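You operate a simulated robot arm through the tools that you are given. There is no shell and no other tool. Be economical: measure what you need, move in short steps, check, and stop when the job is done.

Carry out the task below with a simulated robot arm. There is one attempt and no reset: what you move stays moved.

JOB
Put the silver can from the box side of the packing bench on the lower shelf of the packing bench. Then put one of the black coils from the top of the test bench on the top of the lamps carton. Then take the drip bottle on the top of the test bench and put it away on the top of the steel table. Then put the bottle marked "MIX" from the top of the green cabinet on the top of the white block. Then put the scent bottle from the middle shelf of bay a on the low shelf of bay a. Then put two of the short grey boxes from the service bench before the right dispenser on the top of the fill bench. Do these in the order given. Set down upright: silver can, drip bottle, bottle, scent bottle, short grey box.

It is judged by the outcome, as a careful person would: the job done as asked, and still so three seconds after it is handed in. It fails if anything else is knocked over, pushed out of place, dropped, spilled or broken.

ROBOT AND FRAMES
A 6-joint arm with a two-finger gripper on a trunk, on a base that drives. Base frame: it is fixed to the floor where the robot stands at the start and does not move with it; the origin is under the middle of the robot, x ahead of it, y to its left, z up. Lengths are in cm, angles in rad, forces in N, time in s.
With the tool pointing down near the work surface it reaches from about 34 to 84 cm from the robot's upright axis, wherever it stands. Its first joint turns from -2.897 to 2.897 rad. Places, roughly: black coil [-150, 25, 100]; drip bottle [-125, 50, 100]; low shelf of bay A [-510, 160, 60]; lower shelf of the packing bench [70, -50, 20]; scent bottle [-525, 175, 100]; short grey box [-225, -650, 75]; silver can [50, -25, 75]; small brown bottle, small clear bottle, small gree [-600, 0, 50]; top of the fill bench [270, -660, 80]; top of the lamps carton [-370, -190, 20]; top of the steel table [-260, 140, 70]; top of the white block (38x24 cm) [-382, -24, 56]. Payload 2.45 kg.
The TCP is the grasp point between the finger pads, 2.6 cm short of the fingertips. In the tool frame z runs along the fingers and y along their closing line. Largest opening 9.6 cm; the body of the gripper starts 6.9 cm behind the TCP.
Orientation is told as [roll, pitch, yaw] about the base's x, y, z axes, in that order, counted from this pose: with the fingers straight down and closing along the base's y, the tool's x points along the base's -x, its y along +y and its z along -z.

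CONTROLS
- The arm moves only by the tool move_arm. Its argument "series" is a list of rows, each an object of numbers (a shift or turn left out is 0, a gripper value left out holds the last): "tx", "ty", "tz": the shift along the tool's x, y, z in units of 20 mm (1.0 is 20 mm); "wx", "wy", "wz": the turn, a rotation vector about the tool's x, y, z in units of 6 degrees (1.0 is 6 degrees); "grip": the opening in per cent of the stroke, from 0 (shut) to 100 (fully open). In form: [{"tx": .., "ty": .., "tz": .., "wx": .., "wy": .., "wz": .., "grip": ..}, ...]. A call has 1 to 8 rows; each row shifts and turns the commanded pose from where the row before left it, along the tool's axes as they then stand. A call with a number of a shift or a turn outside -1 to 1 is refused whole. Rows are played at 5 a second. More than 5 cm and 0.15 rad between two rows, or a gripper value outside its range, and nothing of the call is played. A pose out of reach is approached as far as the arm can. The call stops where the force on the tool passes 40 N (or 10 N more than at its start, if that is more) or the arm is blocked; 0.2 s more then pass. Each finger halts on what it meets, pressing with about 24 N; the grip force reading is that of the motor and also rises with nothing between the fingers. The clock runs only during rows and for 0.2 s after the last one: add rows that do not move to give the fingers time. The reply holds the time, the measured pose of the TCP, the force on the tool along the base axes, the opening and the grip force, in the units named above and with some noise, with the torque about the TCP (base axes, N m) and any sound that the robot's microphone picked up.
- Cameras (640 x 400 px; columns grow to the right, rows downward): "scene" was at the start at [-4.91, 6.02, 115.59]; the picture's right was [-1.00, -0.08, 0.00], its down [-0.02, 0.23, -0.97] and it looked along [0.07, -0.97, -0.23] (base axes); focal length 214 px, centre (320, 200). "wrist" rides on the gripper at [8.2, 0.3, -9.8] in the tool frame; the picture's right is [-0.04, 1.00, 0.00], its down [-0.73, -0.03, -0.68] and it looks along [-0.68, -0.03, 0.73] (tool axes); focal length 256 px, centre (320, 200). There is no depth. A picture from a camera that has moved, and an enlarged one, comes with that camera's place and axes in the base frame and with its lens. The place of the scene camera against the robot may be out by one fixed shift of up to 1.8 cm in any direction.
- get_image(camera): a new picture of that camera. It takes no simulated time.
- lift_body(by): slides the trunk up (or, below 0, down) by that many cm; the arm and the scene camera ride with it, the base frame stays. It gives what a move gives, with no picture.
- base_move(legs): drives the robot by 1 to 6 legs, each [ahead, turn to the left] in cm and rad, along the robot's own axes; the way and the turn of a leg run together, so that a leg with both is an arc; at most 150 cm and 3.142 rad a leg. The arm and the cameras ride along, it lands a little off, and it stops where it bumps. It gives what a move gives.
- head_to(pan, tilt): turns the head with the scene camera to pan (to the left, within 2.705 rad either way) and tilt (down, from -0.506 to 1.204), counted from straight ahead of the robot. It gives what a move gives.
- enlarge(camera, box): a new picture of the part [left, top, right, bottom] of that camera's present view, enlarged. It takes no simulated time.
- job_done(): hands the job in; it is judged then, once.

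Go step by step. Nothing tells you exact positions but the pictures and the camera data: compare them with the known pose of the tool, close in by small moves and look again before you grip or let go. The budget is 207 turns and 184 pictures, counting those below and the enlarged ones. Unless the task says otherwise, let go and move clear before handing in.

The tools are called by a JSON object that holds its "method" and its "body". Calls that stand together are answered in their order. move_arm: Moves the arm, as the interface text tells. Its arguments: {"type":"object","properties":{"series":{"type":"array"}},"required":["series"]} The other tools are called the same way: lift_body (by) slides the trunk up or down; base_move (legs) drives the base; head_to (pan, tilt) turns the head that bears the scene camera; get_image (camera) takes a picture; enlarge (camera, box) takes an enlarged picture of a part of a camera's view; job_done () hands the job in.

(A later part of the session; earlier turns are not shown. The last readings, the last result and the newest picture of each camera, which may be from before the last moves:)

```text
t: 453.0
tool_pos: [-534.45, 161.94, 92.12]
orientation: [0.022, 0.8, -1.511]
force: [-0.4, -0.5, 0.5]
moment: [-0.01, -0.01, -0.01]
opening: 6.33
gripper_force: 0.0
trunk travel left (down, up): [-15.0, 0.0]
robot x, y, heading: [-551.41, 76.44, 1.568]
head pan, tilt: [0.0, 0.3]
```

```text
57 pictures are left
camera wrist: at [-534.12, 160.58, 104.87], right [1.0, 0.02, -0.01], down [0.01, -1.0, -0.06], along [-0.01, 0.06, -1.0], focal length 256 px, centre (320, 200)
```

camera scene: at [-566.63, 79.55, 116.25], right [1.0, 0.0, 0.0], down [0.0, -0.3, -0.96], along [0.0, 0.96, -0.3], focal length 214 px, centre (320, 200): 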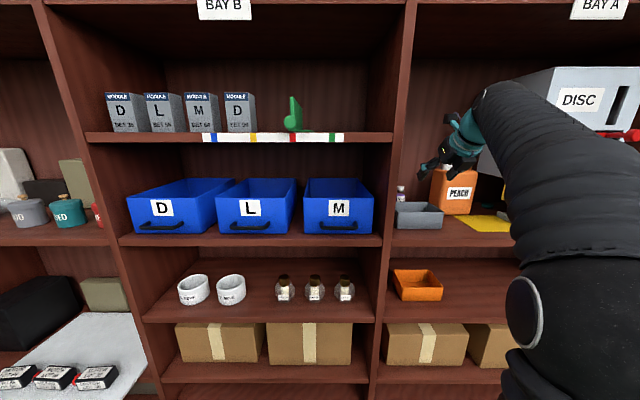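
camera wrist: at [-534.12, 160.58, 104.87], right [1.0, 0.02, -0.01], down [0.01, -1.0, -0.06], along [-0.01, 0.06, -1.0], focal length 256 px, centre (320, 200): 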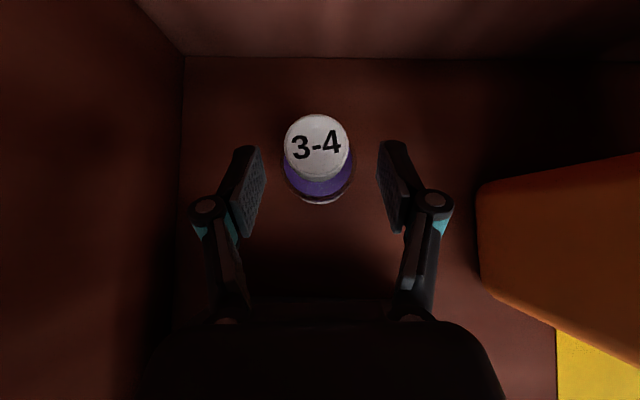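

Nudge 1 cm forward and close.

{"method": "move_arm", "body": {"series": [{"tz": 0.36, "tx": 0.35, "ty": 0.05}, {"grip": 10}, {}, {}, {}]}}

{"method": "move_arm", "body": {"series": [{"tz": -0.4, "tx": 0.4}, {"tz": -0.5, "tx": 0.5}, {"tz": -0.5, "tx": 0.5}]}}

{"method": "get_image", "body": {"camera": "wrist"}}

```text
t: 454.2
tool_pos: [-534.38, 162.26, 91.77]
orientation: [0.022, 0.801, -1.512]
force: [-0.6, -0.9, 0.8]
moment: [-0.01, 0.1, 0.01]
opening: 4.03
gripper_force: 23.9
out of reach, approached as far as the arm can: row 1
trunk travel left (down, up): [-15.0, 0.0]
robot x, y, heading: [-550.98, 76.04, 1.568]
head pan, tilt: [0.0, 0.3]
```

```text
t: 455.0
tool_pos: [-534.66, 161.24, 93.41]
orientation: [0.022, 0.802, -1.512]
force: [-0.2, 0.3, -1.5]
moment: [-0.04, -0.01, -0.04]
opening: 4.06
gripper_force: 23.7
out of reach, approached as far as the arm can: row 1, 2, 3
trunk travel left (down, up): [-15.0, 0.0]
robot x, y, heading: [-551.27, 76.81, 1.573]
head pan, tilt: [0.0, 0.3]
```

```text
56 pictures are left
camera wrist: at [-534.3, 159.82, 106.12], right [1.0, 0.02, -0.01], down [0.01, -1.0, -0.05], along [-0.02, 0.05, -1.0], focal length 256 px, centre (320, 200)
```

wrist: 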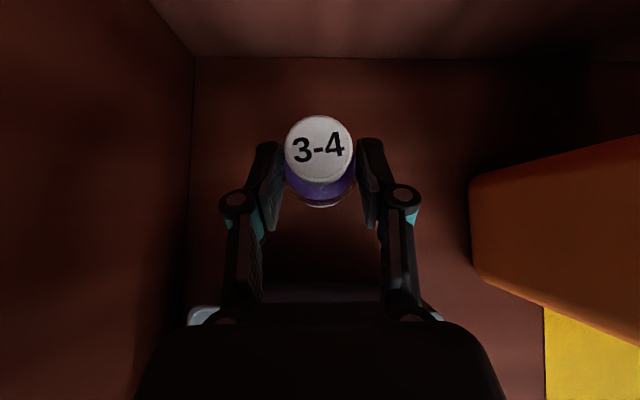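

Gripped at the edge of reach. Lift back along the line to clear the bin.

{"method": "move_arm", "body": {"series": [{"tz": -1}, {"tz": -1}, {"tz": -1}, {"tz": -1}]}}

{"method": "get_image", "body": {"camera": "wrist"}}

```text
t: 456.0
tool_pos: [-534.46, 155.39, 98.96]
orientation: [0.021, 0.801, -1.512]
force: [0.9, 0.5, -1.7]
moment: [-0.03, 0.02, 0.0]
opening: 4.04
gripper_force: 23.8
trunk travel left (down, up): [-15.0, 0.0]
robot x, y, heading: [-551.58, 76.64, 1.567]
head pan, tilt: [0.0, 0.3]
```

```text
55 pictures are left
camera wrist: at [-534.19, 154.08, 111.65], right [1.0, 0.02, -0.01], down [0.01, -1.0, -0.05], along [-0.02, 0.05, -1.0], focal length 256 px, centre (320, 200)
```

wrist: 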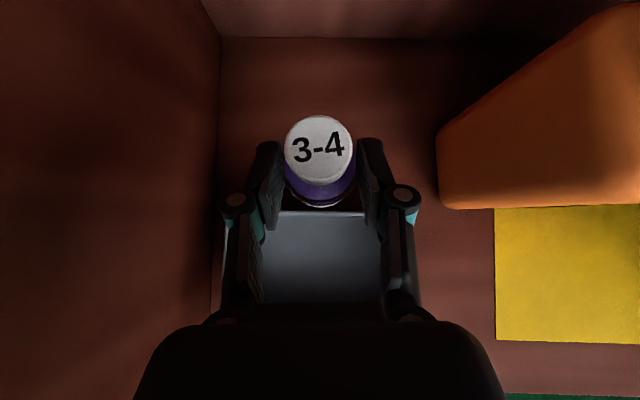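

Clear it upward, retract out of the bay, turn slightly right and lower to the low shelf (z≈59).

{"method": "move_arm", "body": {"series": [{"tz": -1, "tx": 0.4}, {"tz": -1, "tx": 0.4}, {"tz": -1, "tx": 0.4}, {"tx": -1, "tz": -1}, {"tx": -1, "tz": -1}, {"tx": -1, "tz": -1}, {"tx": -1, "tz": -1}]}}

{"method": "move_arm", "body": {"series": [{"tx": -1, "tz": -1}, {"tx": -1, "tz": -1}, {"tx": -1, "tz": -1}, {"tx": -1, "tz": -1}]}}

{"method": "base_move", "body": {"legs": [[0, -0.3]]}}

{"method": "lift_body", "body": {"by": -14}}

{"method": "get_image", "body": {"camera": "wrist"}}

{"method": "get_image", "body": {"camera": "scene"}}

```text
t: 457.6
tool_pos: [-534.16, 140.07, 103.32]
orientation: [0.017, 0.802, -1.512]
force: [0.3, 0.1, -1.8]
moment: [0.01, -0.01, 0.03]
opening: 4.04
gripper_force: 24.6
out of reach, approached as far as the arm can: row 2, 3
trunk travel left (down, up): [-15.0, 0.0]
robot x, y, heading: [-551.22, 76.6, 1.568]
head pan, tilt: [0.0, 0.3]
```

```text
t: 458.6
tool_pos: [-534.01, 128.85, 103.26]
orientation: [0.019, 0.802, -1.513]
force: [0.1, 0.8, -1.1]
moment: [-0.06, 0.0, 0.03]
opening: 4.01
gripper_force: 23.7
trunk travel left (down, up): [-15.0, 0.0]
robot x, y, heading: [-551.16, 76.59, 1.572]
head pan, tilt: [0.0, 0.3]
```

```text
t: 459.9
tool_pos: [-519.07, 121.23, 103.15]
orientation: [0.022, 0.801, -1.816]
force: [0.0, -0.1, -1.5]
moment: [-0.01, 0.03, -0.01]
opening: 4.04
gripper_force: 24.3
trunk travel left (down, up): [-15.0, 0.0]
robot x, y, heading: [-551.29, 76.62, 1.265]
head pan, tilt: [0.0, 0.3]
```

```text
t: 461.6
tool_pos: [-519.13, 121.26, 89.16]
orientation: [0.02, 0.801, -1.815]
force: [-0.4, 0.1, -0.3]
moment: [-0.02, 0.01, 0.01]
opening: 4.05
gripper_force: 24.0
trunk travel left (down, up): [-1.0, 14.0]
robot x, y, heading: [-551.1, 76.61, 1.267]
head pan, tilt: [0.0, 0.3]
```

```text
54 pictures are left
camera wrist: at [-519.3, 119.9, 101.94], right [0.96, -0.28, -0.01], down [-0.28, -0.96, -0.06], along [0.0, 0.06, -1.0], focal length 256 px, centre (320, 200)
```

wrist: 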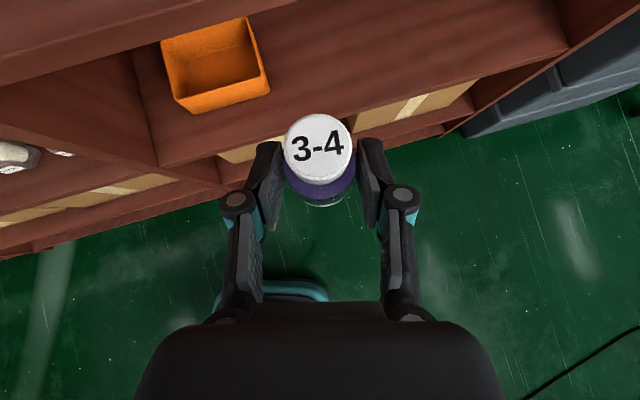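

```text
53 pictures are left
camera scene: at [-564.91, 84.09, 102.25], right [0.95, -0.3, 0.0], down [-0.09, -0.28, -0.96], along [0.29, 0.91, -0.3], focal length 214 px, centre (320, 200)
```

scene: 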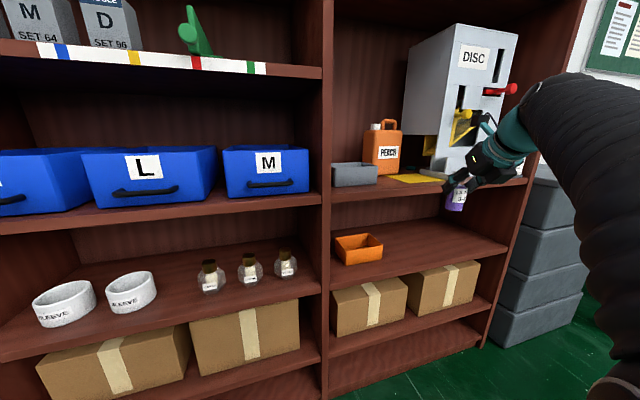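

Lower 22 cm in front of the shelf, then look before entering.

{"method": "move_arm", "body": {"series": [{"tx": -1, "tz": 1, "ty": 0.1}, {"tx": -1, "tz": 1, "ty": 0.1}, {"tx": -1, "tz": 1, "ty": 0.1}, {"tx": -1, "tz": 1, "ty": 0.1}, {"tx": -1, "tz": 1, "ty": 0.1}, {"tx": -1, "tz": 1, "ty": 0.1}, {"tx": -1, "tz": 1, "ty": 0.1}, {"tx": -1, "tz": 1, "ty": 0.1}]}}

{"method": "get_image", "body": {"camera": "wrist"}}

{"method": "get_image", "body": {"camera": "scene"}}

```text
t: 463.4
tool_pos: [-517.07, 121.09, 66.61]
orientation: [0.021, 0.801, -1.815]
force: [0.6, -0.3, 0.1]
moment: [0.0, 0.0, -0.02]
opening: 4.04
gripper_force: 24.8
trunk travel left (down, up): [-1.0, 14.0]
robot x, y, heading: [-551.62, 76.59, 1.267]
head pan, tilt: [0.0, 0.3]
```

```text
52 pictures are left
camera wrist: at [-517.26, 119.66, 79.27], right [0.96, -0.28, -0.01], down [-0.28, -0.96, -0.05], along [0.0, 0.06, -1.0], focal length 256 px, centre (320, 200)
```

wrist: 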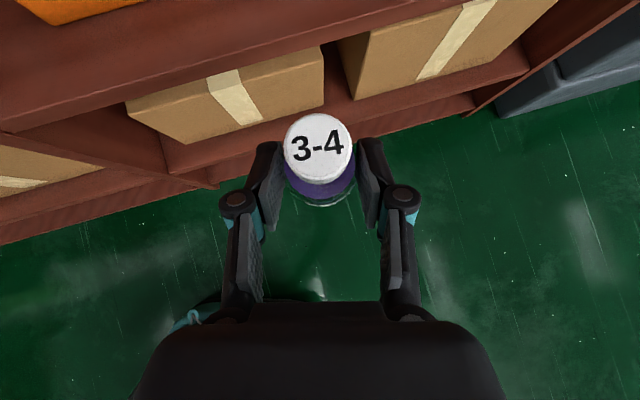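

```text
51 pictures are left
camera scene: at [-564.92, 84.08, 102.25], right [0.95, -0.3, 0.0], down [-0.09, -0.28, -0.96], along [0.29, 0.91, -0.3], focal length 214 px, centre (320, 200)
```

scene: 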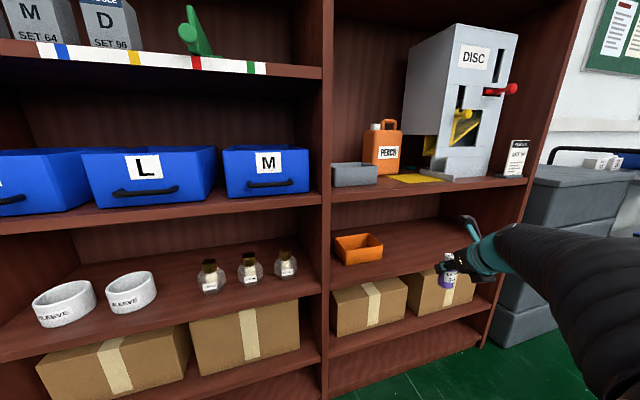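

Enter the low shelf by ~22 cm.

{"method": "move_arm", "body": {"series": [{"tx": 0.9, "tz": 1}, {"tx": 0.9, "tz": 1}, {"tx": 1, "tz": 1}, {"tx": 1, "tz": 1}]}}

{"method": "move_arm", "body": {"series": [{"tx": 1, "tz": 1}, {"tx": 1, "tz": 1}, {"tx": 1, "tz": 1}, {"tx": 1, "tz": 1}]}}

{"method": "get_image", "body": {"camera": "wrist"}}

{"method": "get_image", "body": {"camera": "scene"}}

```text
t: 464.4
tool_pos: [-514.41, 131.73, 66.56]
orientation: [0.021, 0.801, -1.815]
force: [-0.9, 0.3, -0.3]
moment: [-0.01, -0.05, 0.0]
opening: 4.01
gripper_force: 24.3
trunk travel left (down, up): [-1.0, 14.0]
robot x, y, heading: [-551.23, 76.27, 1.264]
head pan, tilt: [0.0, 0.3]
```

```text
t: 465.4
tool_pos: [-511.53, 142.5, 66.76]
orientation: [0.02, 0.802, -1.814]
force: [0.3, 0.3, -1.3]
moment: [-0.07, 0.03, -0.01]
opening: 4.03
gripper_force: 24.4
trunk travel left (down, up): [-1.0, 14.0]
robot x, y, heading: [-551.51, 76.74, 1.262]
head pan, tilt: [0.0, 0.3]
```

```text
50 pictures are left
camera wrist: at [-511.71, 141.22, 79.46], right [0.96, -0.28, -0.01], down [-0.28, -0.96, -0.06], along [0.0, 0.06, -1.0], focal length 256 px, centre (320, 200)
```

wrist: 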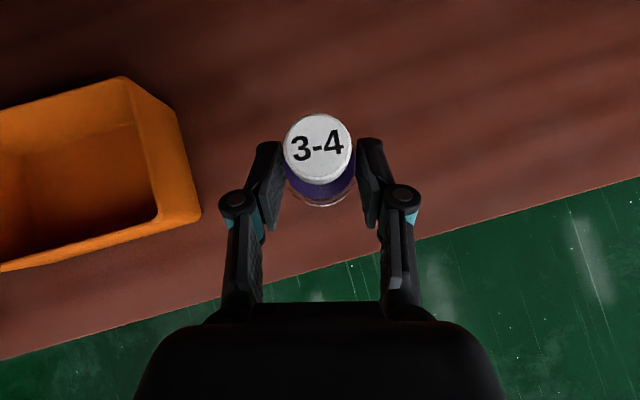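

```text
49 pictures are left
camera scene: at [-564.91, 84.08, 102.25], right [0.95, -0.3, 0.0], down [-0.09, -0.28, -0.96], along [0.29, 0.91, -0.3], focal length 214 px, centre (320, 200)
```

scene: 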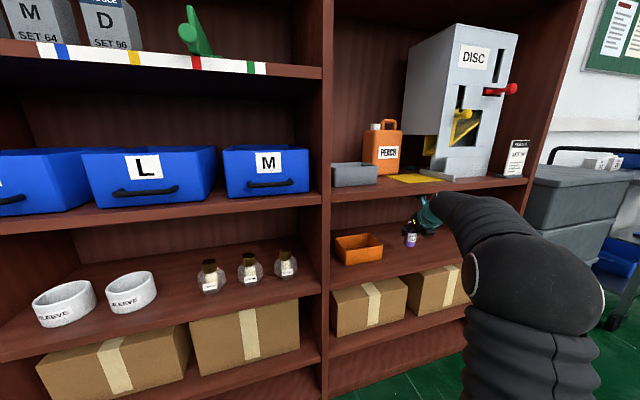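

Good position. Lower by feel.

{"method": "move_arm", "body": {"series": [{"tx": -0.4, "tz": 0.5}, {"tx": -0.5, "tz": 0.5}, {}]}}

{"method": "move_arm", "body": {"series": [{"tx": -0.14, "tz": 0.14}, {}]}}

{"method": "move_arm", "body": {"series": [{"tx": -0.14, "tz": 0.14}, {}]}}

{"method": "move_arm", "body": {"series": [{"tx": -0.14, "tz": 0.14}, {}]}}

```text
t: 466.2
tool_pos: [-511.48, 142.93, 64.1]
orientation: [0.022, 0.801, -1.814]
force: [-0.3, 0.3, -0.6]
moment: [-0.02, 0.02, -0.01]
opening: 4.03
gripper_force: 23.9
trunk travel left (down, up): [-1.0, 14.0]
robot x, y, heading: [-551.16, 76.54, 1.263]
head pan, tilt: [0.0, 0.3]
```

```text
t: 466.8
tool_pos: [-511.47, 142.88, 63.62]
orientation: [0.021, 0.799, -1.815]
force: [0.0, 0.8, -1.5]
moment: [-0.01, -0.03, -0.01]
opening: 4.04
gripper_force: 24.0
trunk travel left (down, up): [-1.0, 14.0]
robot x, y, heading: [-551.08, 76.63, 1.265]
head pan, tilt: [0.0, 0.3]
```

```text
t: 467.4
tool_pos: [-511.32, 142.81, 63.3]
orientation: [0.021, 0.8, -1.816]
force: [-1.0, -0.2, -1.3]
moment: [-0.02, 0.06, -0.01]
opening: 4.03
gripper_force: 23.4
trunk travel left (down, up): [-1.0, 14.0]
robot x, y, heading: [-551.88, 76.54, 1.265]
head pan, tilt: [0.0, 0.3]
```

```text
t: 468.0
tool_pos: [-511.36, 142.87, 62.8]
orientation: [0.021, 0.801, -1.815]
force: [0.8, -0.6, -1.2]
moment: [-0.01, -0.02, -0.01]
opening: 3.99
gripper_force: 23.8
trunk travel left (down, up): [-1.0, 14.0]
robot x, y, heading: [-551.21, 76.69, 1.263]
head pan, tilt: [0.0, 0.3]
```

{"method": "move_arm", "body": {"series": [{"tx": -0.12, "tz": 0.12}, {}]}}

{"method": "move_arm", "body": {"series": [{"tx": -0.12, "tz": 0.12}, {}]}}

{"method": "move_arm", "body": {"series": [{"tx": -0.12, "tz": 0.12}, {}]}}

{"method": "move_arm", "body": {"series": [{"tx": -0.12, "tz": 0.12}, {}]}}

{"method": "get_image", "body": {"camera": "wrist"}}

```text
t: 468.6
tool_pos: [-511.3, 142.84, 62.75]
orientation: [0.025, 0.805, -1.816]
force: [-0.9, -2.3, 9.8]
moment: [0.01, 0.15, -0.02]
opening: 4.03
gripper_force: 23.8
trunk travel left (down, up): [-1.0, 14.0]
robot x, y, heading: [-551.35, 76.61, 1.266]
head pan, tilt: [0.0, 0.3]
```

```text
t: 469.2
tool_pos: [-511.31, 142.86, 62.3]
orientation: [0.023, 0.803, -1.815]
force: [3.9, 2.0, 17.0]
moment: [0.29, -0.15, -0.11]
opening: 4.06
gripper_force: 24.0
trunk travel left (down, up): [-1.0, 14.0]
robot x, y, heading: [-550.96, 76.43, 1.269]
head pan, tilt: [0.0, 0.3]
```

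```text
t: 469.8
tool_pos: [-511.38, 142.75, 62.06]
orientation: [0.021, 0.803, -1.815]
force: [4.4, 1.0, 18.2]
moment: [0.31, -0.1, -0.07]
opening: 4.05
gripper_force: 23.8
trunk travel left (down, up): [-1.0, 14.0]
robot x, y, heading: [-551.46, 76.32, 1.265]
head pan, tilt: [0.0, 0.3]
```

```text
t: 470.4
tool_pos: [-511.26, 142.78, 61.52]
orientation: [0.022, 0.803, -1.816]
force: [2.2, -1.9, 17.7]
moment: [0.14, -0.06, -0.02]
opening: 4.04
gripper_force: 24.2
trunk travel left (down, up): [-1.0, 14.0]
robot x, y, heading: [-551.25, 76.36, 1.265]
head pan, tilt: [0.0, 0.3]
```

```text
48 pictures are left
camera wrist: at [-511.56, 141.45, 74.35], right [0.96, -0.28, -0.01], down [-0.28, -0.96, -0.06], along [0.0, 0.06, -1.0], focal length 256 px, centre (320, 200)
```

wrist: 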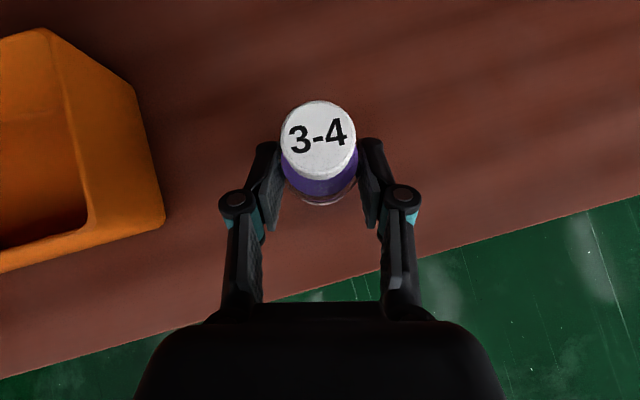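

Bottle is on the low shelf. Release and withdraw.

{"method": "move_arm", "body": {"series": [{"tx": 0.04, "tz": -0.04}, {"grip": 55}, {"grip": 70}, {}, {"tz": -0.7}, {"tz": -0.8}, {"tz": -1, "tx": -1}, {"tz": -1, "tx": -1}]}}

{"method": "move_arm", "body": {"series": [{"tz": -1, "tx": -1}, {"tz": -1, "tx": -1}, {"tz": -1, "tx": -1}, {"tz": -1, "tx": -1}, {"tz": -1, "tx": -1}]}}

{"method": "get_image", "body": {"camera": "wrist"}}

{"method": "enlarge", "body": {"camera": "scene", "box": [320, 180, 480, 280]}}

```text
t: 472.2
tool_pos: [-513.42, 135.29, 63.41]
orientation: [0.018, 0.801, -1.815]
force: [-0.3, -0.2, -0.2]
moment: [0.02, -0.01, 0.0]
opening: 6.71
gripper_force: 0.0
trunk travel left (down, up): [-1.0, 14.0]
robot x, y, heading: [-551.26, 76.43, 1.265]
head pan, tilt: [0.0, 0.3]
```

```text
t: 473.4
tool_pos: [-516.89, 121.85, 63.11]
orientation: [0.022, 0.801, -1.816]
force: [0.1, 0.0, -1.5]
moment: [0.01, -0.02, 0.01]
opening: 6.73
gripper_force: 0.0
trunk travel left (down, up): [-1.0, 14.0]
robot x, y, heading: [-551.68, 76.86, 1.269]
head pan, tilt: [0.0, 0.3]
```

```text
47 pictures are left
camera wrist: at [-517.13, 120.44, 75.84], right [0.96, -0.28, -0.01], down [-0.28, -0.96, -0.06], along [0.0, 0.06, -1.0], focal length 256 px, centre (320, 200)
```

wrist: 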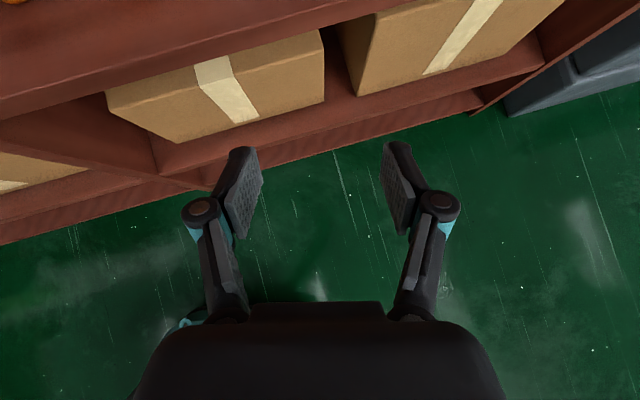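

```text
4.00 times, centred on (400, 230) of scene
camera zoom: at [-564.91, 84.09, 102.25], right [0.95, -0.3, 0.0], down [-0.09, -0.28, -0.96], along [0.29, 0.91, -0.3], focal length 858 px, centre (0, 80)
```

zoom: 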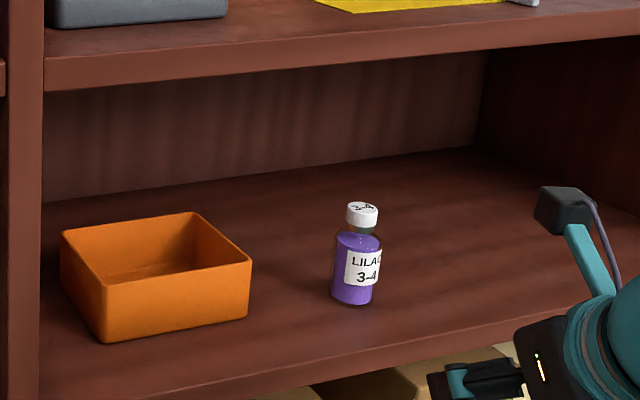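

Scent bottle stands on the low shelf. Now head for the service bench far in -y: retrace the known corridor.

{"method": "lift_body", "body": {"by": 13.9}}

{"method": "base_move", "body": {"legs": [[0, -1.51], [103, 0], [0, 0.245], [150, 0], [73, 0]]}}

{"method": "get_image", "body": {"camera": "scene"}}

```text
t: 475.1
tool_pos: [-516.94, 121.73, 77.1]
orientation: [0.021, 0.802, -1.814]
force: [0.2, -0.1, 0.5]
moment: [0.01, -0.03, -0.01]
opening: 6.73
gripper_force: 0.1
trunk travel left (down, up): [-14.9, 0.1]
robot x, y, heading: [-551.44, 76.6, 1.268]
head pan, tilt: [0.0, 0.3]
```

```text
t: 495.7
tool_pos: [-173.08, 31.89, 77.03]
orientation: [0.019, 0.802, -3.071]
force: [-1.0, 0.3, -0.6]
moment: [-0.04, -0.02, 0.0]
opening: 6.72
gripper_force: 0.0
trunk travel left (down, up): [-14.9, 0.1]
robot x, y, heading: [-226.77, 50.49, 0.007]
head pan, tilt: [0.0, 0.3]
```

```text
45 pictures are left
camera scene: at [-223.11, 66.04, 116.15], right [0.01, -1.0, 0.0], down [-0.3, 0.0, -0.96], along [0.96, 0.01, -0.3], focal length 214 px, centre (320, 200)
```

scene: 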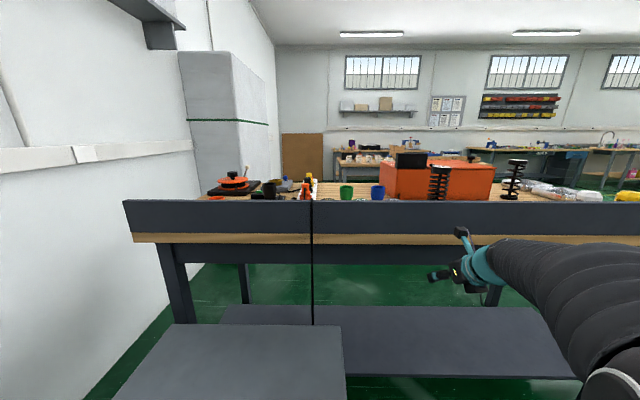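

Turn away from the bench's back and continue to the open corridor.

{"method": "base_move", "body": {"legs": [[0, -1.577], [146, 0], [0, 1.57], [150, 0], [50, 0], [0, -1.57]]}}

{"method": "get_image", "body": {"camera": "scene"}}

```text
t: 497.2
tool_pos: [-179.35, 21.47, 77.09]
orientation: [0.022, 0.802, 3.001]
force: [0.5, 0.5, -0.1]
moment: [0.0, -0.01, 0.02]
opening: 6.7
gripper_force: 0.1
trunk travel left (down, up): [-14.9, 0.1]
robot x, y, heading: [-228.18, 51.12, -0.143]
head pan, tilt: [0.0, 0.3]
stopped in leg 1: the robot was blocked; the commanded pose is now the measured one
```

```text
44 pictures are left
camera scene: at [-222.02, 65.55, 116.15], right [-0.14, -0.99, 0.0], down [-0.29, 0.04, -0.96], along [0.95, -0.14, -0.3], focal length 214 px, centre (320, 200)
```

scene: 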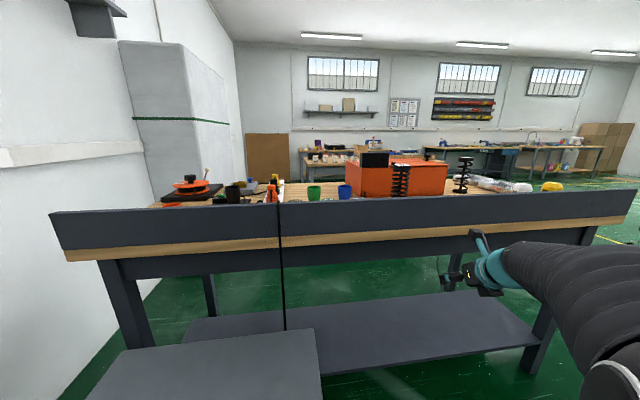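

The base touches the grey stack. Back up before turning.

{"method": "base_move", "body": {"legs": [[-22, 0], [0, -1.43], [50, 0]]}}

{"method": "head_to", "body": {"pan": 0.0, "tilt": 0.5}}

{"method": "get_image", "body": {"camera": "scene"}}

```text
t: 504.9
tool_pos: [-270.51, -48.81, 77.08]
orientation: [0.021, 0.8, 1.589]
force: [0.6, 0.2, -0.4]
moment: [0.0, 0.01, 0.03]
opening: 6.74
gripper_force: 0.0
trunk travel left (down, up): [-14.9, 0.1]
robot x, y, heading: [-249.09, 3.92, -1.558]
head pan, tilt: [0.0, 0.3]
```

```text
t: 505.7
tool_pos: [-270.64, -48.69, 76.97]
orientation: [0.02, 0.802, 1.587]
force: [0.4, 0.3, -0.1]
moment: [0.0, 0.04, 0.02]
opening: 6.72
gripper_force: 0.0
trunk travel left (down, up): [-14.9, 0.1]
robot x, y, heading: [-249.33, 3.79, -1.562]
head pan, tilt: [0.0, 0.499]
```

```text
43 pictures are left
camera scene: at [-233.01, 0.47, 114.32], right [-1.0, -0.01, 0.0], down [-0.01, 0.48, -0.88], along [0.01, -0.88, -0.48], focal length 214 px, centre (320, 200)
```

scene: 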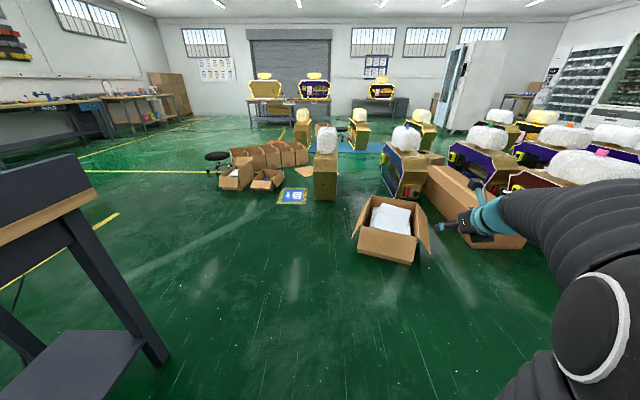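

Clear view of the route and the far service bench. Drive via the open corridor at x≈-25.

{"method": "base_move", "body": {"legs": [[0, 0.45], [122, 0], [0, 1.11], [150, 0], [20, 0], [0, -1.57]]}}

{"method": "base_move", "body": {"legs": [[150, 0], [150, 0]]}}

{"method": "head_to", "body": {"pan": -0.3, "tilt": 0.2}}

{"method": "get_image", "body": {"camera": "scene"}}

```text
t: 528.1
tool_pos: [-42.5, -157.92, 77.1]
orientation: [0.022, 0.802, 1.58]
force: [-0.1, 0.4, 1.0]
moment: [-0.01, -0.01, 0.03]
opening: 6.71
gripper_force: 0.1
trunk travel left (down, up): [-14.9, 0.1]
robot x, y, heading: [-20.74, -105.37, -1.561]
head pan, tilt: [0.0, 0.499]
```

```text
t: 542.7
tool_pos: [-48.52, -458.84, 77.07]
orientation: [0.02, 0.802, 1.522]
force: [0.1, -0.5, -0.7]
moment: [-0.02, -0.04, 0.02]
opening: 6.71
gripper_force: 0.0
trunk travel left (down, up): [-14.9, 0.1]
robot x, y, heading: [-23.67, -408.18, -1.623]
head pan, tilt: [0.0, 0.499]
```

```text
t: 543.5
tool_pos: [-48.52, -458.82, 77.04]
orientation: [0.021, 0.801, 1.522]
force: [-0.1, -0.3, 0.1]
moment: [-0.01, -0.03, -0.02]
opening: 6.7
gripper_force: 0.0
trunk travel left (down, up): [-14.9, 0.1]
robot x, y, heading: [-23.9, -407.61, -1.624]
head pan, tilt: [-0.3, 0.201]
```

```text
42 pictures are left
camera scene: at [-10.54, -411.77, 117.07], right [-0.94, 0.35, 0.0], down [0.07, 0.19, -0.98], along [-0.34, -0.92, -0.2], focal length 214 px, centre (320, 200)
```

scene: 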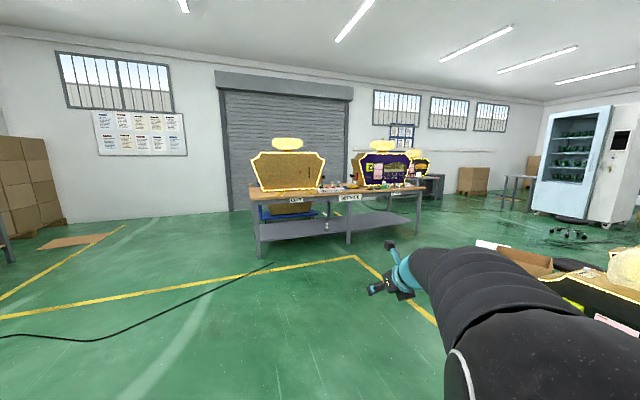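

Zoom on the service bench.

{"method": "enlarge", "body": {"camera": "scene", "box": [240, 130, 440, 255]}}

{"method": "enlarge", "body": {"camera": "scene", "box": [340, 160, 436, 220]}}

```text
3.20 times, centred on (340, 192) of scene
camera zoom: at [-10.54, -411.77, 117.07], right [-0.94, 0.35, 0.0], down [0.07, 0.19, -0.98], along [-0.34, -0.92, -0.2], focal length 686 px, centre (256, 224)
```

zoom: 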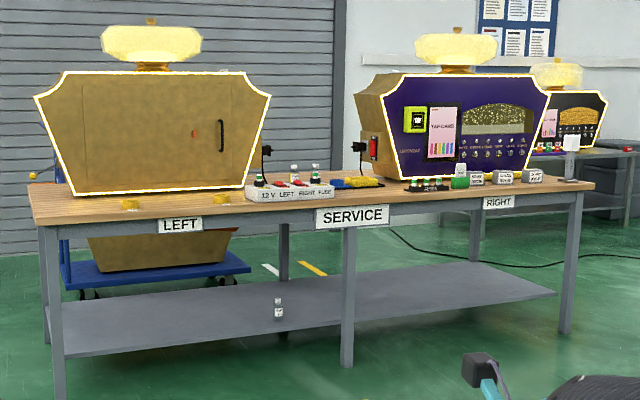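

```text
6.67 times, centred on (388, 190) of scene
camera zoom: at [-10.54, -411.77, 117.07], right [-0.94, 0.35, 0.0], down [0.07, 0.19, -0.98], along [-0.34, -0.92, -0.2], focal length 1430 px, centre (-133, 267)
```

zoom: 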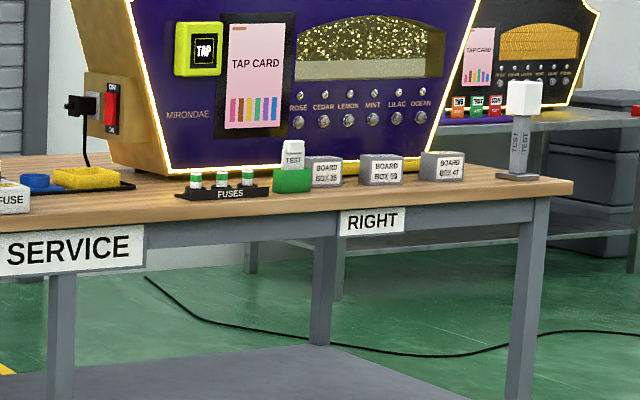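

Three short grey "BOARD BOX" boxes stand before the right dispenser near (-198…-227,-650). Drive there.

{"method": "base_move", "body": {"legs": [[0, -0.893], [150, 0], [73, 0], [0, 0.945]]}}

{"method": "head_to", "body": {"pan": 0.0, "tilt": 0.45}}

{"method": "get_image", "body": {"camera": "scene"}}

{"method": "get_image", "body": {"camera": "wrist"}}

```text
t: 555.4
tool_pos: [-237.53, -531.62, 76.94]
orientation: [0.017, 0.802, 0.612]
force: [-0.6, -0.2, -0.8]
moment: [0.0, 0.01, 0.03]
opening: 6.73
gripper_force: 0.0
trunk travel left (down, up): [-14.9, 0.1]
robot x, y, heading: [-182.06, -519.9, -2.528]
head pan, tilt: [-0.3, 0.201]
stopped in leg 3: the robot was blocked; the commanded pose is now the measured one
```

```text
t: 556.2
tool_pos: [-237.61, -531.57, 76.83]
orientation: [0.018, 0.801, 0.612]
force: [0.4, -0.3, 0.2]
moment: [0.01, -0.03, 0.02]
opening: 6.71
gripper_force: 0.1
trunk travel left (down, up): [-14.9, 0.1]
robot x, y, heading: [-182.08, -519.43, -2.532]
head pan, tilt: [0.0, 0.45]
```

```text
39 pictures are left
camera scene: at [-175.36, -534.79, 114.76], right [-0.57, 0.82, 0.0], down [0.36, 0.25, -0.9], along [-0.74, -0.52, -0.43], focal length 214 px, centre (320, 200)
```

scene: 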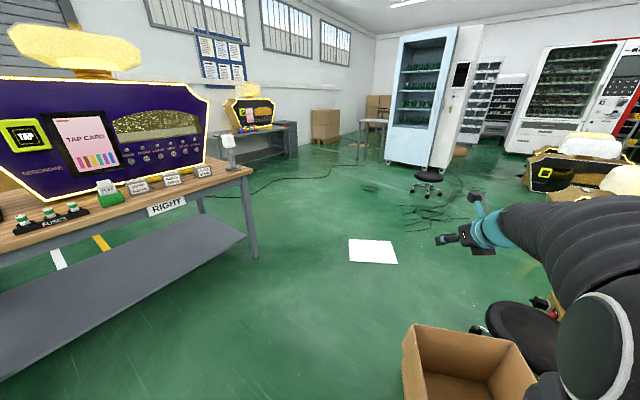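

```text
38 pictures are left
camera wrist: at [-236.54, -530.61, 89.67], right [-0.54, 0.84, -0.02], down [0.84, 0.54, -0.05], along [-0.04, -0.04, -1.0], focal length 256 px, centre (320, 200)
```

wrist: 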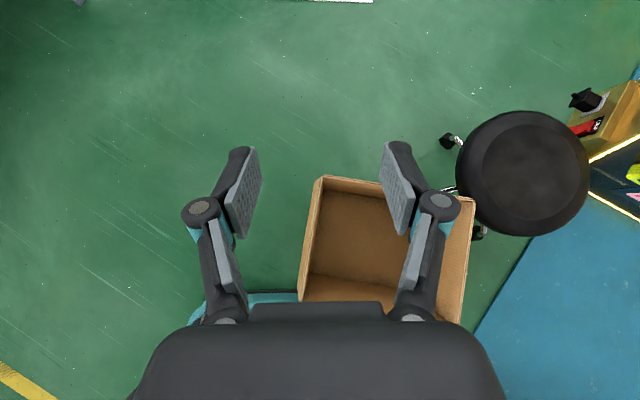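

The base stopped against a carton hidden by the arm. Back off and approach the bench clear of it.

{"method": "base_move", "body": {"legs": [[-12, 0], [0, 0.5], [50, 0], [0, 0.46]]}}

{"method": "get_image", "body": {"camera": "scene"}}

{"method": "get_image", "body": {"camera": "wrist"}}

```text
t: 562.7
tool_pos: [-215.69, -609.55, 76.87]
orientation: [0.017, 0.8, 1.584]
force: [0.6, -0.6, 0.1]
moment: [0.01, 0.0, -0.03]
opening: 6.73
gripper_force: 0.2
trunk travel left (down, up): [-14.9, 0.1]
robot x, y, heading: [-193.98, -557.07, -1.562]
head pan, tilt: [0.0, 0.45]
```

```text
37 pictures are left
camera scene: at [-177.84, -560.58, 114.76], right [-1.0, -0.01, 0.0], down [0.0, 0.44, -0.9], along [0.01, -0.9, -0.44], focal length 214 px, centre (320, 200)
```

scene: 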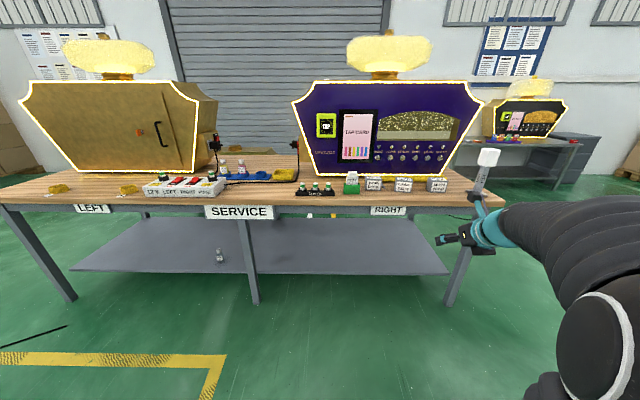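

```text
36 pictures are left
camera wrist: at [-215.73, -608.17, 89.67], right [-1.0, 0.03, -0.02], down [0.03, 1.0, -0.05], along [0.01, -0.05, -1.0], focal length 256 px, centre (320, 200)
```

wrist: 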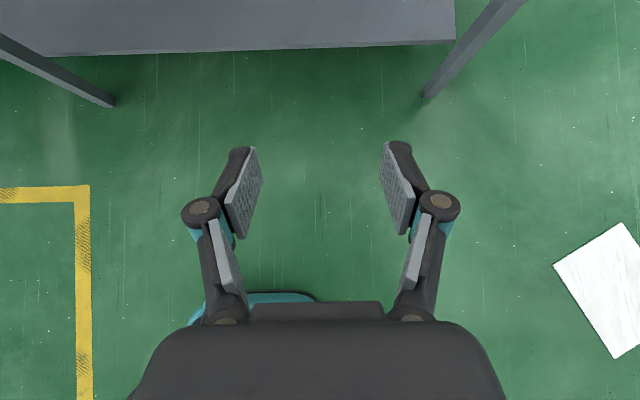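

Boxes at ≈(-202/-217/-233,-656). The middle one is in line with the gripper. Raise, open, and drive in.

{"method": "move_arm", "body": {"series": [{"tx": 1, "tz": -1, "grip": 100}, {"tx": 1, "tz": -1}, {"tx": 1, "tz": -1}, {"tx": 1, "tz": -1}]}}

{"method": "base_move", "body": {"legs": [[28, 0]]}}

{"method": "get_image", "body": {"camera": "wrist"}}

{"method": "enlarge", "body": {"camera": "scene", "box": [340, 160, 500, 260]}}

```text
t: 563.7
tool_pos: [-215.34, -609.23, 88.1]
orientation: [0.018, 0.801, 1.582]
force: [-1.0, 0.6, -0.2]
moment: [0.04, -0.03, -0.02]
opening: 9.61
gripper_force: 0.0
trunk travel left (down, up): [-14.9, 0.1]
robot x, y, heading: [-193.85, -557.06, -1.562]
head pan, tilt: [0.0, 0.45]
```

```text
t: 565.7
tool_pos: [-215.35, -637.24, 88.09]
orientation: [0.018, 0.801, 1.58]
force: [0.4, -0.3, -0.7]
moment: [-0.01, -0.01, -0.01]
opening: 9.61
gripper_force: 0.0
trunk travel left (down, up): [-14.9, 0.1]
robot x, y, heading: [-193.75, -585.38, -1.564]
head pan, tilt: [0.0, 0.45]
```

```text
35 pictures are left
camera wrist: at [-215.39, -635.82, 100.85], right [-1.0, 0.03, -0.02], down [0.03, 1.0, -0.05], along [0.01, -0.05, -1.0], focal length 256 px, centre (320, 200)
```

wrist: 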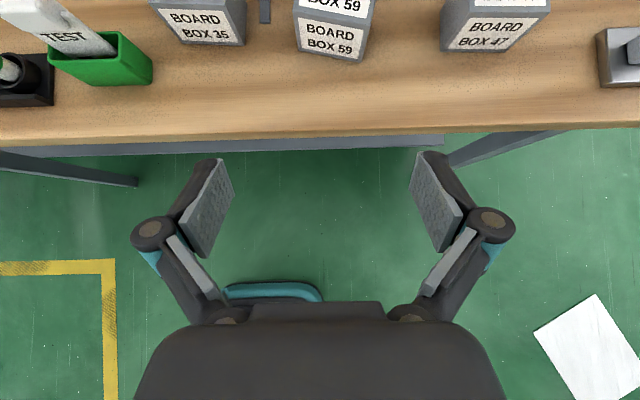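

```text
4.00 times, centred on (420, 210) of scene
camera zoom: at [-177.63, -588.65, 114.76], right [-1.0, -0.01, 0.0], down [0.0, 0.44, -0.9], along [0.01, -0.9, -0.44], focal length 858 px, centre (-80, 160)
```

zoom: 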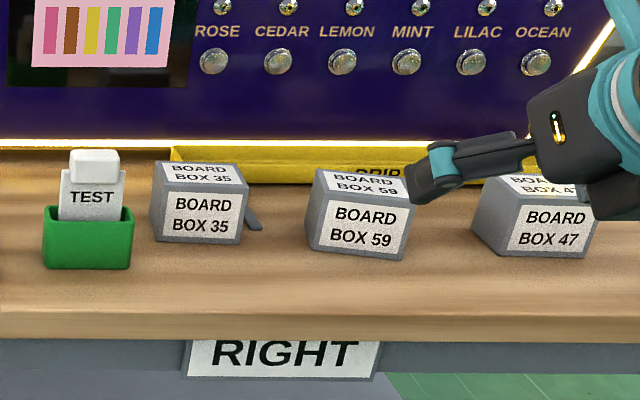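

Box 59: center ≈(-217,-655.5), bench z≈75, box ~6.5×7×4.6. Move in over it.

{"method": "move_arm", "body": {"series": [{"tx": 0.97, "tz": 1, "ty": 0.28}, {"tx": 0.97, "tz": 1, "ty": 0.28}, {"tx": 0.97, "tz": 1, "ty": 0.27}, {"tz": 1}, {"tz": 1}, {"tz": 1}]}}

{"method": "get_image", "body": {"camera": "wrist"}}

```text
t: 567.1
tool_pos: [-216.92, -650.14, 83.96]
orientation: [0.017, 0.802, 1.579]
force: [0.7, -0.1, 0.1]
moment: [0.0, 0.04, 0.0]
opening: 9.57
gripper_force: 0.1
trunk travel left (down, up): [-14.9, 0.1]
robot x, y, heading: [-193.67, -585.03, -1.567]
head pan, tilt: [0.0, 0.45]
```

```text
33 pictures are left
camera wrist: at [-217.02, -648.67, 96.67], right [-1.0, 0.03, -0.02], down [0.03, 1.0, -0.05], along [0.01, -0.05, -1.0], focal length 256 px, centre (320, 200)
```

wrist: 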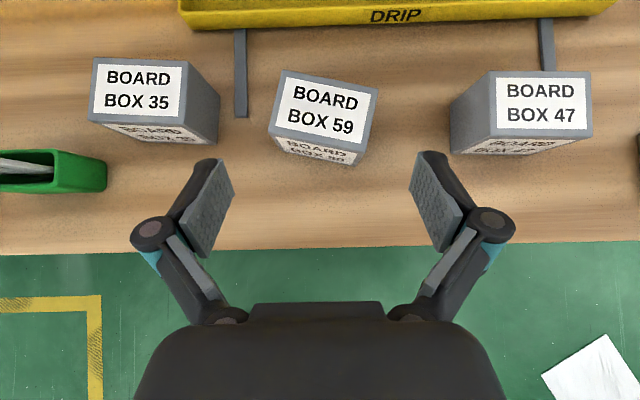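

Align yaw ~10° to the box, then descend around it and check.

{"method": "move_arm", "body": {"series": [{"wx": -0.62, "wz": 0.6}, {"wx": -0.62, "wz": 0.6}, {"tz": 0.95, "tx": -0.03, "ty": -0.12}, {"tz": 0.95, "tx": -0.03, "ty": -0.13}, {"tz": 0.95, "tx": -0.03}, {"tz": 0.95, "tx": -0.04}]}}

{"method": "get_image", "body": {"camera": "wrist"}}

```text
t: 568.5
tool_pos: [-217.41, -655.38, 78.66]
orientation: [0.018, 0.803, 1.4]
force: [0.3, -0.4, -0.2]
moment: [0.03, -0.03, -0.01]
opening: 9.6
gripper_force: 0.1
trunk travel left (down, up): [-14.9, 0.1]
robot x, y, heading: [-193.54, -585.49, -1.565]
head pan, tilt: [0.0, 0.45]
```

```text
32 pictures are left
camera wrist: at [-217.36, -653.84, 91.3], right [-0.98, 0.21, -0.02], down [0.21, 0.98, -0.06], along [0.0, -0.06, -1.0], focal length 256 px, centre (320, 200)
```

wrist: 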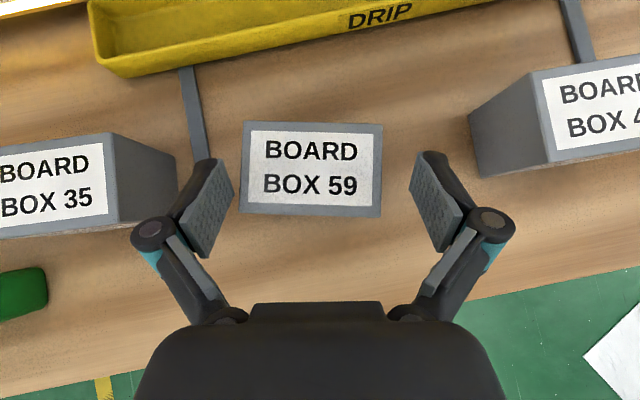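

Centred and aligned; small nudge and grip.

{"method": "move_arm", "body": {"series": [{"tx": 0.15, "tz": 0.26, "ty": -0.18}, {"grip": 40}, {}, {}, {}]}}

{"method": "move_arm", "body": {"series": [{"tx": 0.5, "tz": -0.5}, {"tx": 1, "tz": -1}, {"tx": 1, "tz": -1}, {"tx": 1, "tz": -1}]}}

{"method": "get_image", "body": {"camera": "wrist"}}

```text
t: 569.7
tool_pos: [-217.23, -655.92, 78.3]
orientation: [0.017, 0.802, 1.399]
force: [0.7, -0.9, 1.0]
moment: [-0.08, -0.15, -0.04]
opening: 7.56
gripper_force: 24.0
trunk travel left (down, up): [-14.9, 0.1]
robot x, y, heading: [-194.09, -584.93, -1.566]
head pan, tilt: [0.0, 0.45]
```

```text
t: 570.7
tool_pos: [-217.29, -655.82, 88.32]
orientation: [0.018, 0.801, 1.397]
force: [-0.4, 0.4, -1.6]
moment: [0.01, -0.02, 0.02]
opening: 7.55
gripper_force: 24.4
trunk travel left (down, up): [-14.9, 0.1]
robot x, y, heading: [-193.82, -585.0, -1.565]
head pan, tilt: [0.0, 0.45]
```

```text
31 pictures are left
camera wrist: at [-217.11, -654.37, 101.09], right [-0.98, 0.21, -0.02], down [0.21, 0.98, -0.06], along [0.01, -0.06, -1.0], focal length 256 px, centre (320, 200)
```

wrist: 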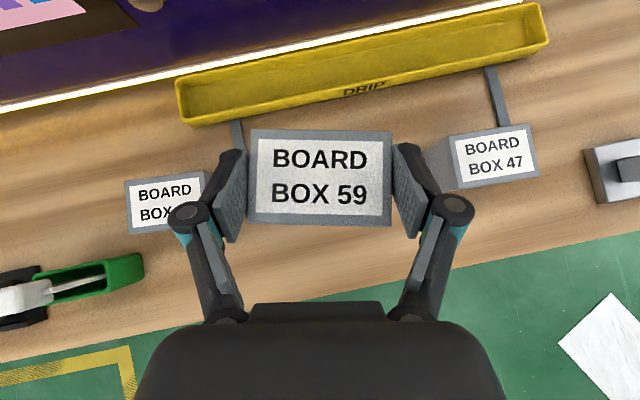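

Box held. Carry it toward the fill bench: back off, turn, drive along y≈-545, then look.

{"method": "base_move", "body": {"legs": [[-40, 0], [0, 1.566], [150, 0], [150, 0]]}}

{"method": "head_to", "body": {"pan": -0.5, "tilt": 0.35}}

{"method": "get_image", "body": {"camera": "scene"}}

```text
t: 573.0
tool_pos: [-217.84, -619.29, 88.29]
orientation: [0.014, 0.802, 1.392]
force: [-0.4, 0.0, -2.4]
moment: [0.03, 0.02, 0.01]
opening: 7.54
gripper_force: 24.0
trunk travel left (down, up): [-14.9, 0.1]
robot x, y, heading: [-193.57, -548.92, -1.568]
head pan, tilt: [0.0, 0.45]
stopped in leg 1: the robot was blocked; the commanded pose is now the measured one
```

```text
t: 573.9
tool_pos: [-217.89, -619.38, 88.39]
orientation: [0.017, 0.803, 1.39]
force: [0.3, 0.1, -0.9]
moment: [-0.02, 0.0, 0.0]
opening: 7.58
gripper_force: 23.9
trunk travel left (down, up): [-14.9, 0.1]
robot x, y, heading: [-193.28, -548.95, -1.566]
head pan, tilt: [-0.499, 0.351]
```

```text
30 pictures are left
camera scene: at [-182.22, -551.5, 115.68], right [-0.88, 0.48, 0.0], down [0.16, 0.3, -0.94], along [-0.45, -0.82, -0.34], focal length 214 px, centre (320, 200)
```

scene: 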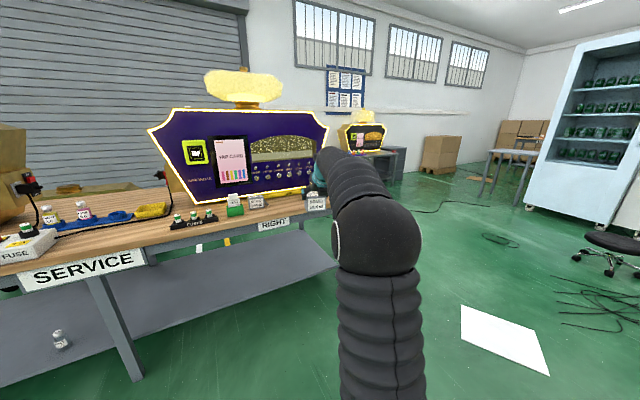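

The base touched the carton behind. Retract the arm, go forward a little, then turn in place clear of it.

{"method": "move_arm", "body": {"series": [{"tx": -1, "tz": -1}, {"tx": -1, "tz": -1}, {"tx": -1, "tz": -1}, {"tx": -1, "tz": -1}, {"tx": -1, "tz": -1}, {"tx": -1, "tz": -1}, {"tx": -1, "tz": -1}]}}

{"method": "base_move", "body": {"legs": [[20, 0], [0, 1.62], [150, 0], [150, 0]]}}

{"method": "get_image", "body": {"camera": "scene"}}

```text
t: 575.5
tool_pos: [-214.13, -599.82, 87.89]
orientation: [0.019, 0.803, 1.393]
force: [0.2, -0.3, -3.1]
moment: [0.03, -0.03, -0.02]
opening: 7.54
gripper_force: 23.5
trunk travel left (down, up): [-14.9, 0.1]
robot x, y, heading: [-194.02, -548.55, -1.573]
head pan, tilt: [-0.499, 0.351]
```

```text
t: 594.9
tool_pos: [155.16, -568.39, 88.02]
orientation: [0.018, 0.804, 3.034]
force: [-0.2, -0.1, -1.1]
moment: [0.02, 0.02, 0.0]
opening: 7.47
gripper_force: 24.1
trunk travel left (down, up): [-14.9, 0.1]
robot x, y, heading: [102.54, -551.91, 0.073]
head pan, tilt: [-0.499, 0.351]
```

```text
29 pictures are left
camera scene: at [104.45, -540.99, 115.68], right [-0.42, -0.91, 0.0], down [-0.31, 0.14, -0.94], along [0.85, -0.39, -0.34], focal length 214 px, centre (320, 200)
```

scene: 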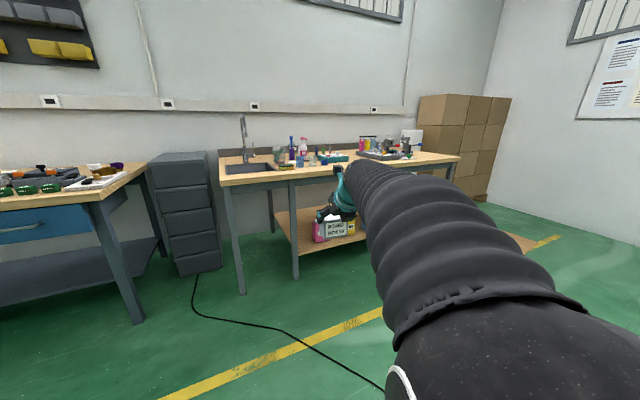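

The fill bench runs along y at x≈255+. Zoom to find free space.

{"method": "enlarge", "body": {"camera": "scene", "box": [210, 110, 470, 272]}}

```text
2.46 times, centred on (340, 191) of scene
camera zoom: at [104.45, -540.99, 115.68], right [-0.42, -0.91, 0.0], down [-0.31, 0.14, -0.94], along [0.85, -0.39, -0.34], focal length 528 px, centre (271, 222)
```

zoom: 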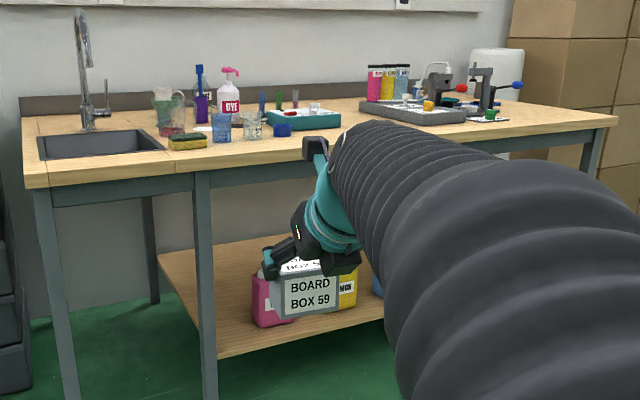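

Front strip of the fill bench near (265,-665) is free. Drive there.

{"method": "base_move", "body": {"legs": [[0, -0.985], [117, 0], [0, 0.915]]}}

{"method": "head_to", "body": {"pan": 0.0, "tilt": 0.45}}

{"method": "get_image", "body": {"camera": "scene"}}

{"method": "get_image", "body": {"camera": "wrist"}}

```text
t: 605.6
tool_pos: [223.11, -663.75, 87.89]
orientation: [0.019, 0.804, 2.953]
force: [-0.2, 0.0, -1.6]
moment: [0.0, 0.0, -0.02]
opening: 7.45
gripper_force: 24.1
trunk travel left (down, up): [-14.9, 0.1]
robot x, y, heading: [172.57, -643.1, -0.008]
head pan, tilt: [-0.499, 0.351]
```

```text
t: 606.6
tool_pos: [223.11, -663.7, 87.83]
orientation: [0.018, 0.803, 2.952]
force: [-0.5, -0.3, -0.5]
moment: [0.03, 0.01, -0.02]
opening: 7.44
gripper_force: 23.7
trunk travel left (down, up): [-14.9, 0.1]
robot x, y, heading: [172.39, -643.23, -0.015]
head pan, tilt: [0.0, 0.45]
```

```text
27 pictures are left
camera scene: at [176.09, -627.81, 114.76], right [-0.01, -1.0, 0.0], down [-0.44, 0.0, -0.9], along [0.9, -0.01, -0.44], focal length 214 px, centre (320, 200)
```

scene: 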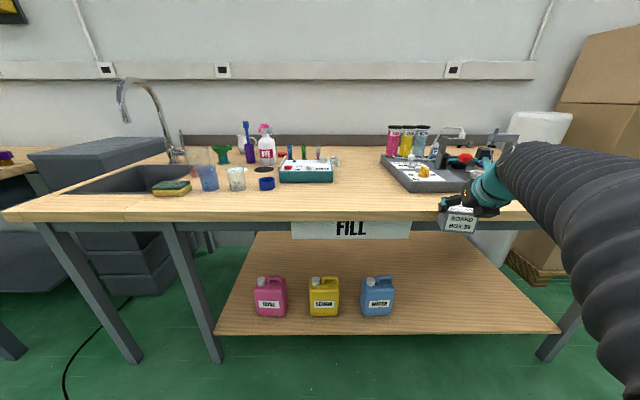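

```text
26 pictures are left
camera wrist: at [221.85, -663.59, 100.62], right [-0.23, -0.97, -0.02], down [-0.97, 0.23, -0.06], along [0.06, 0.0, -1.0], focal length 256 px, centre (320, 200)
```

wrist: 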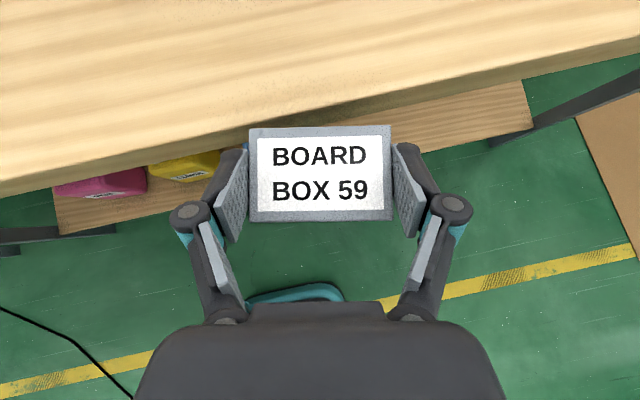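

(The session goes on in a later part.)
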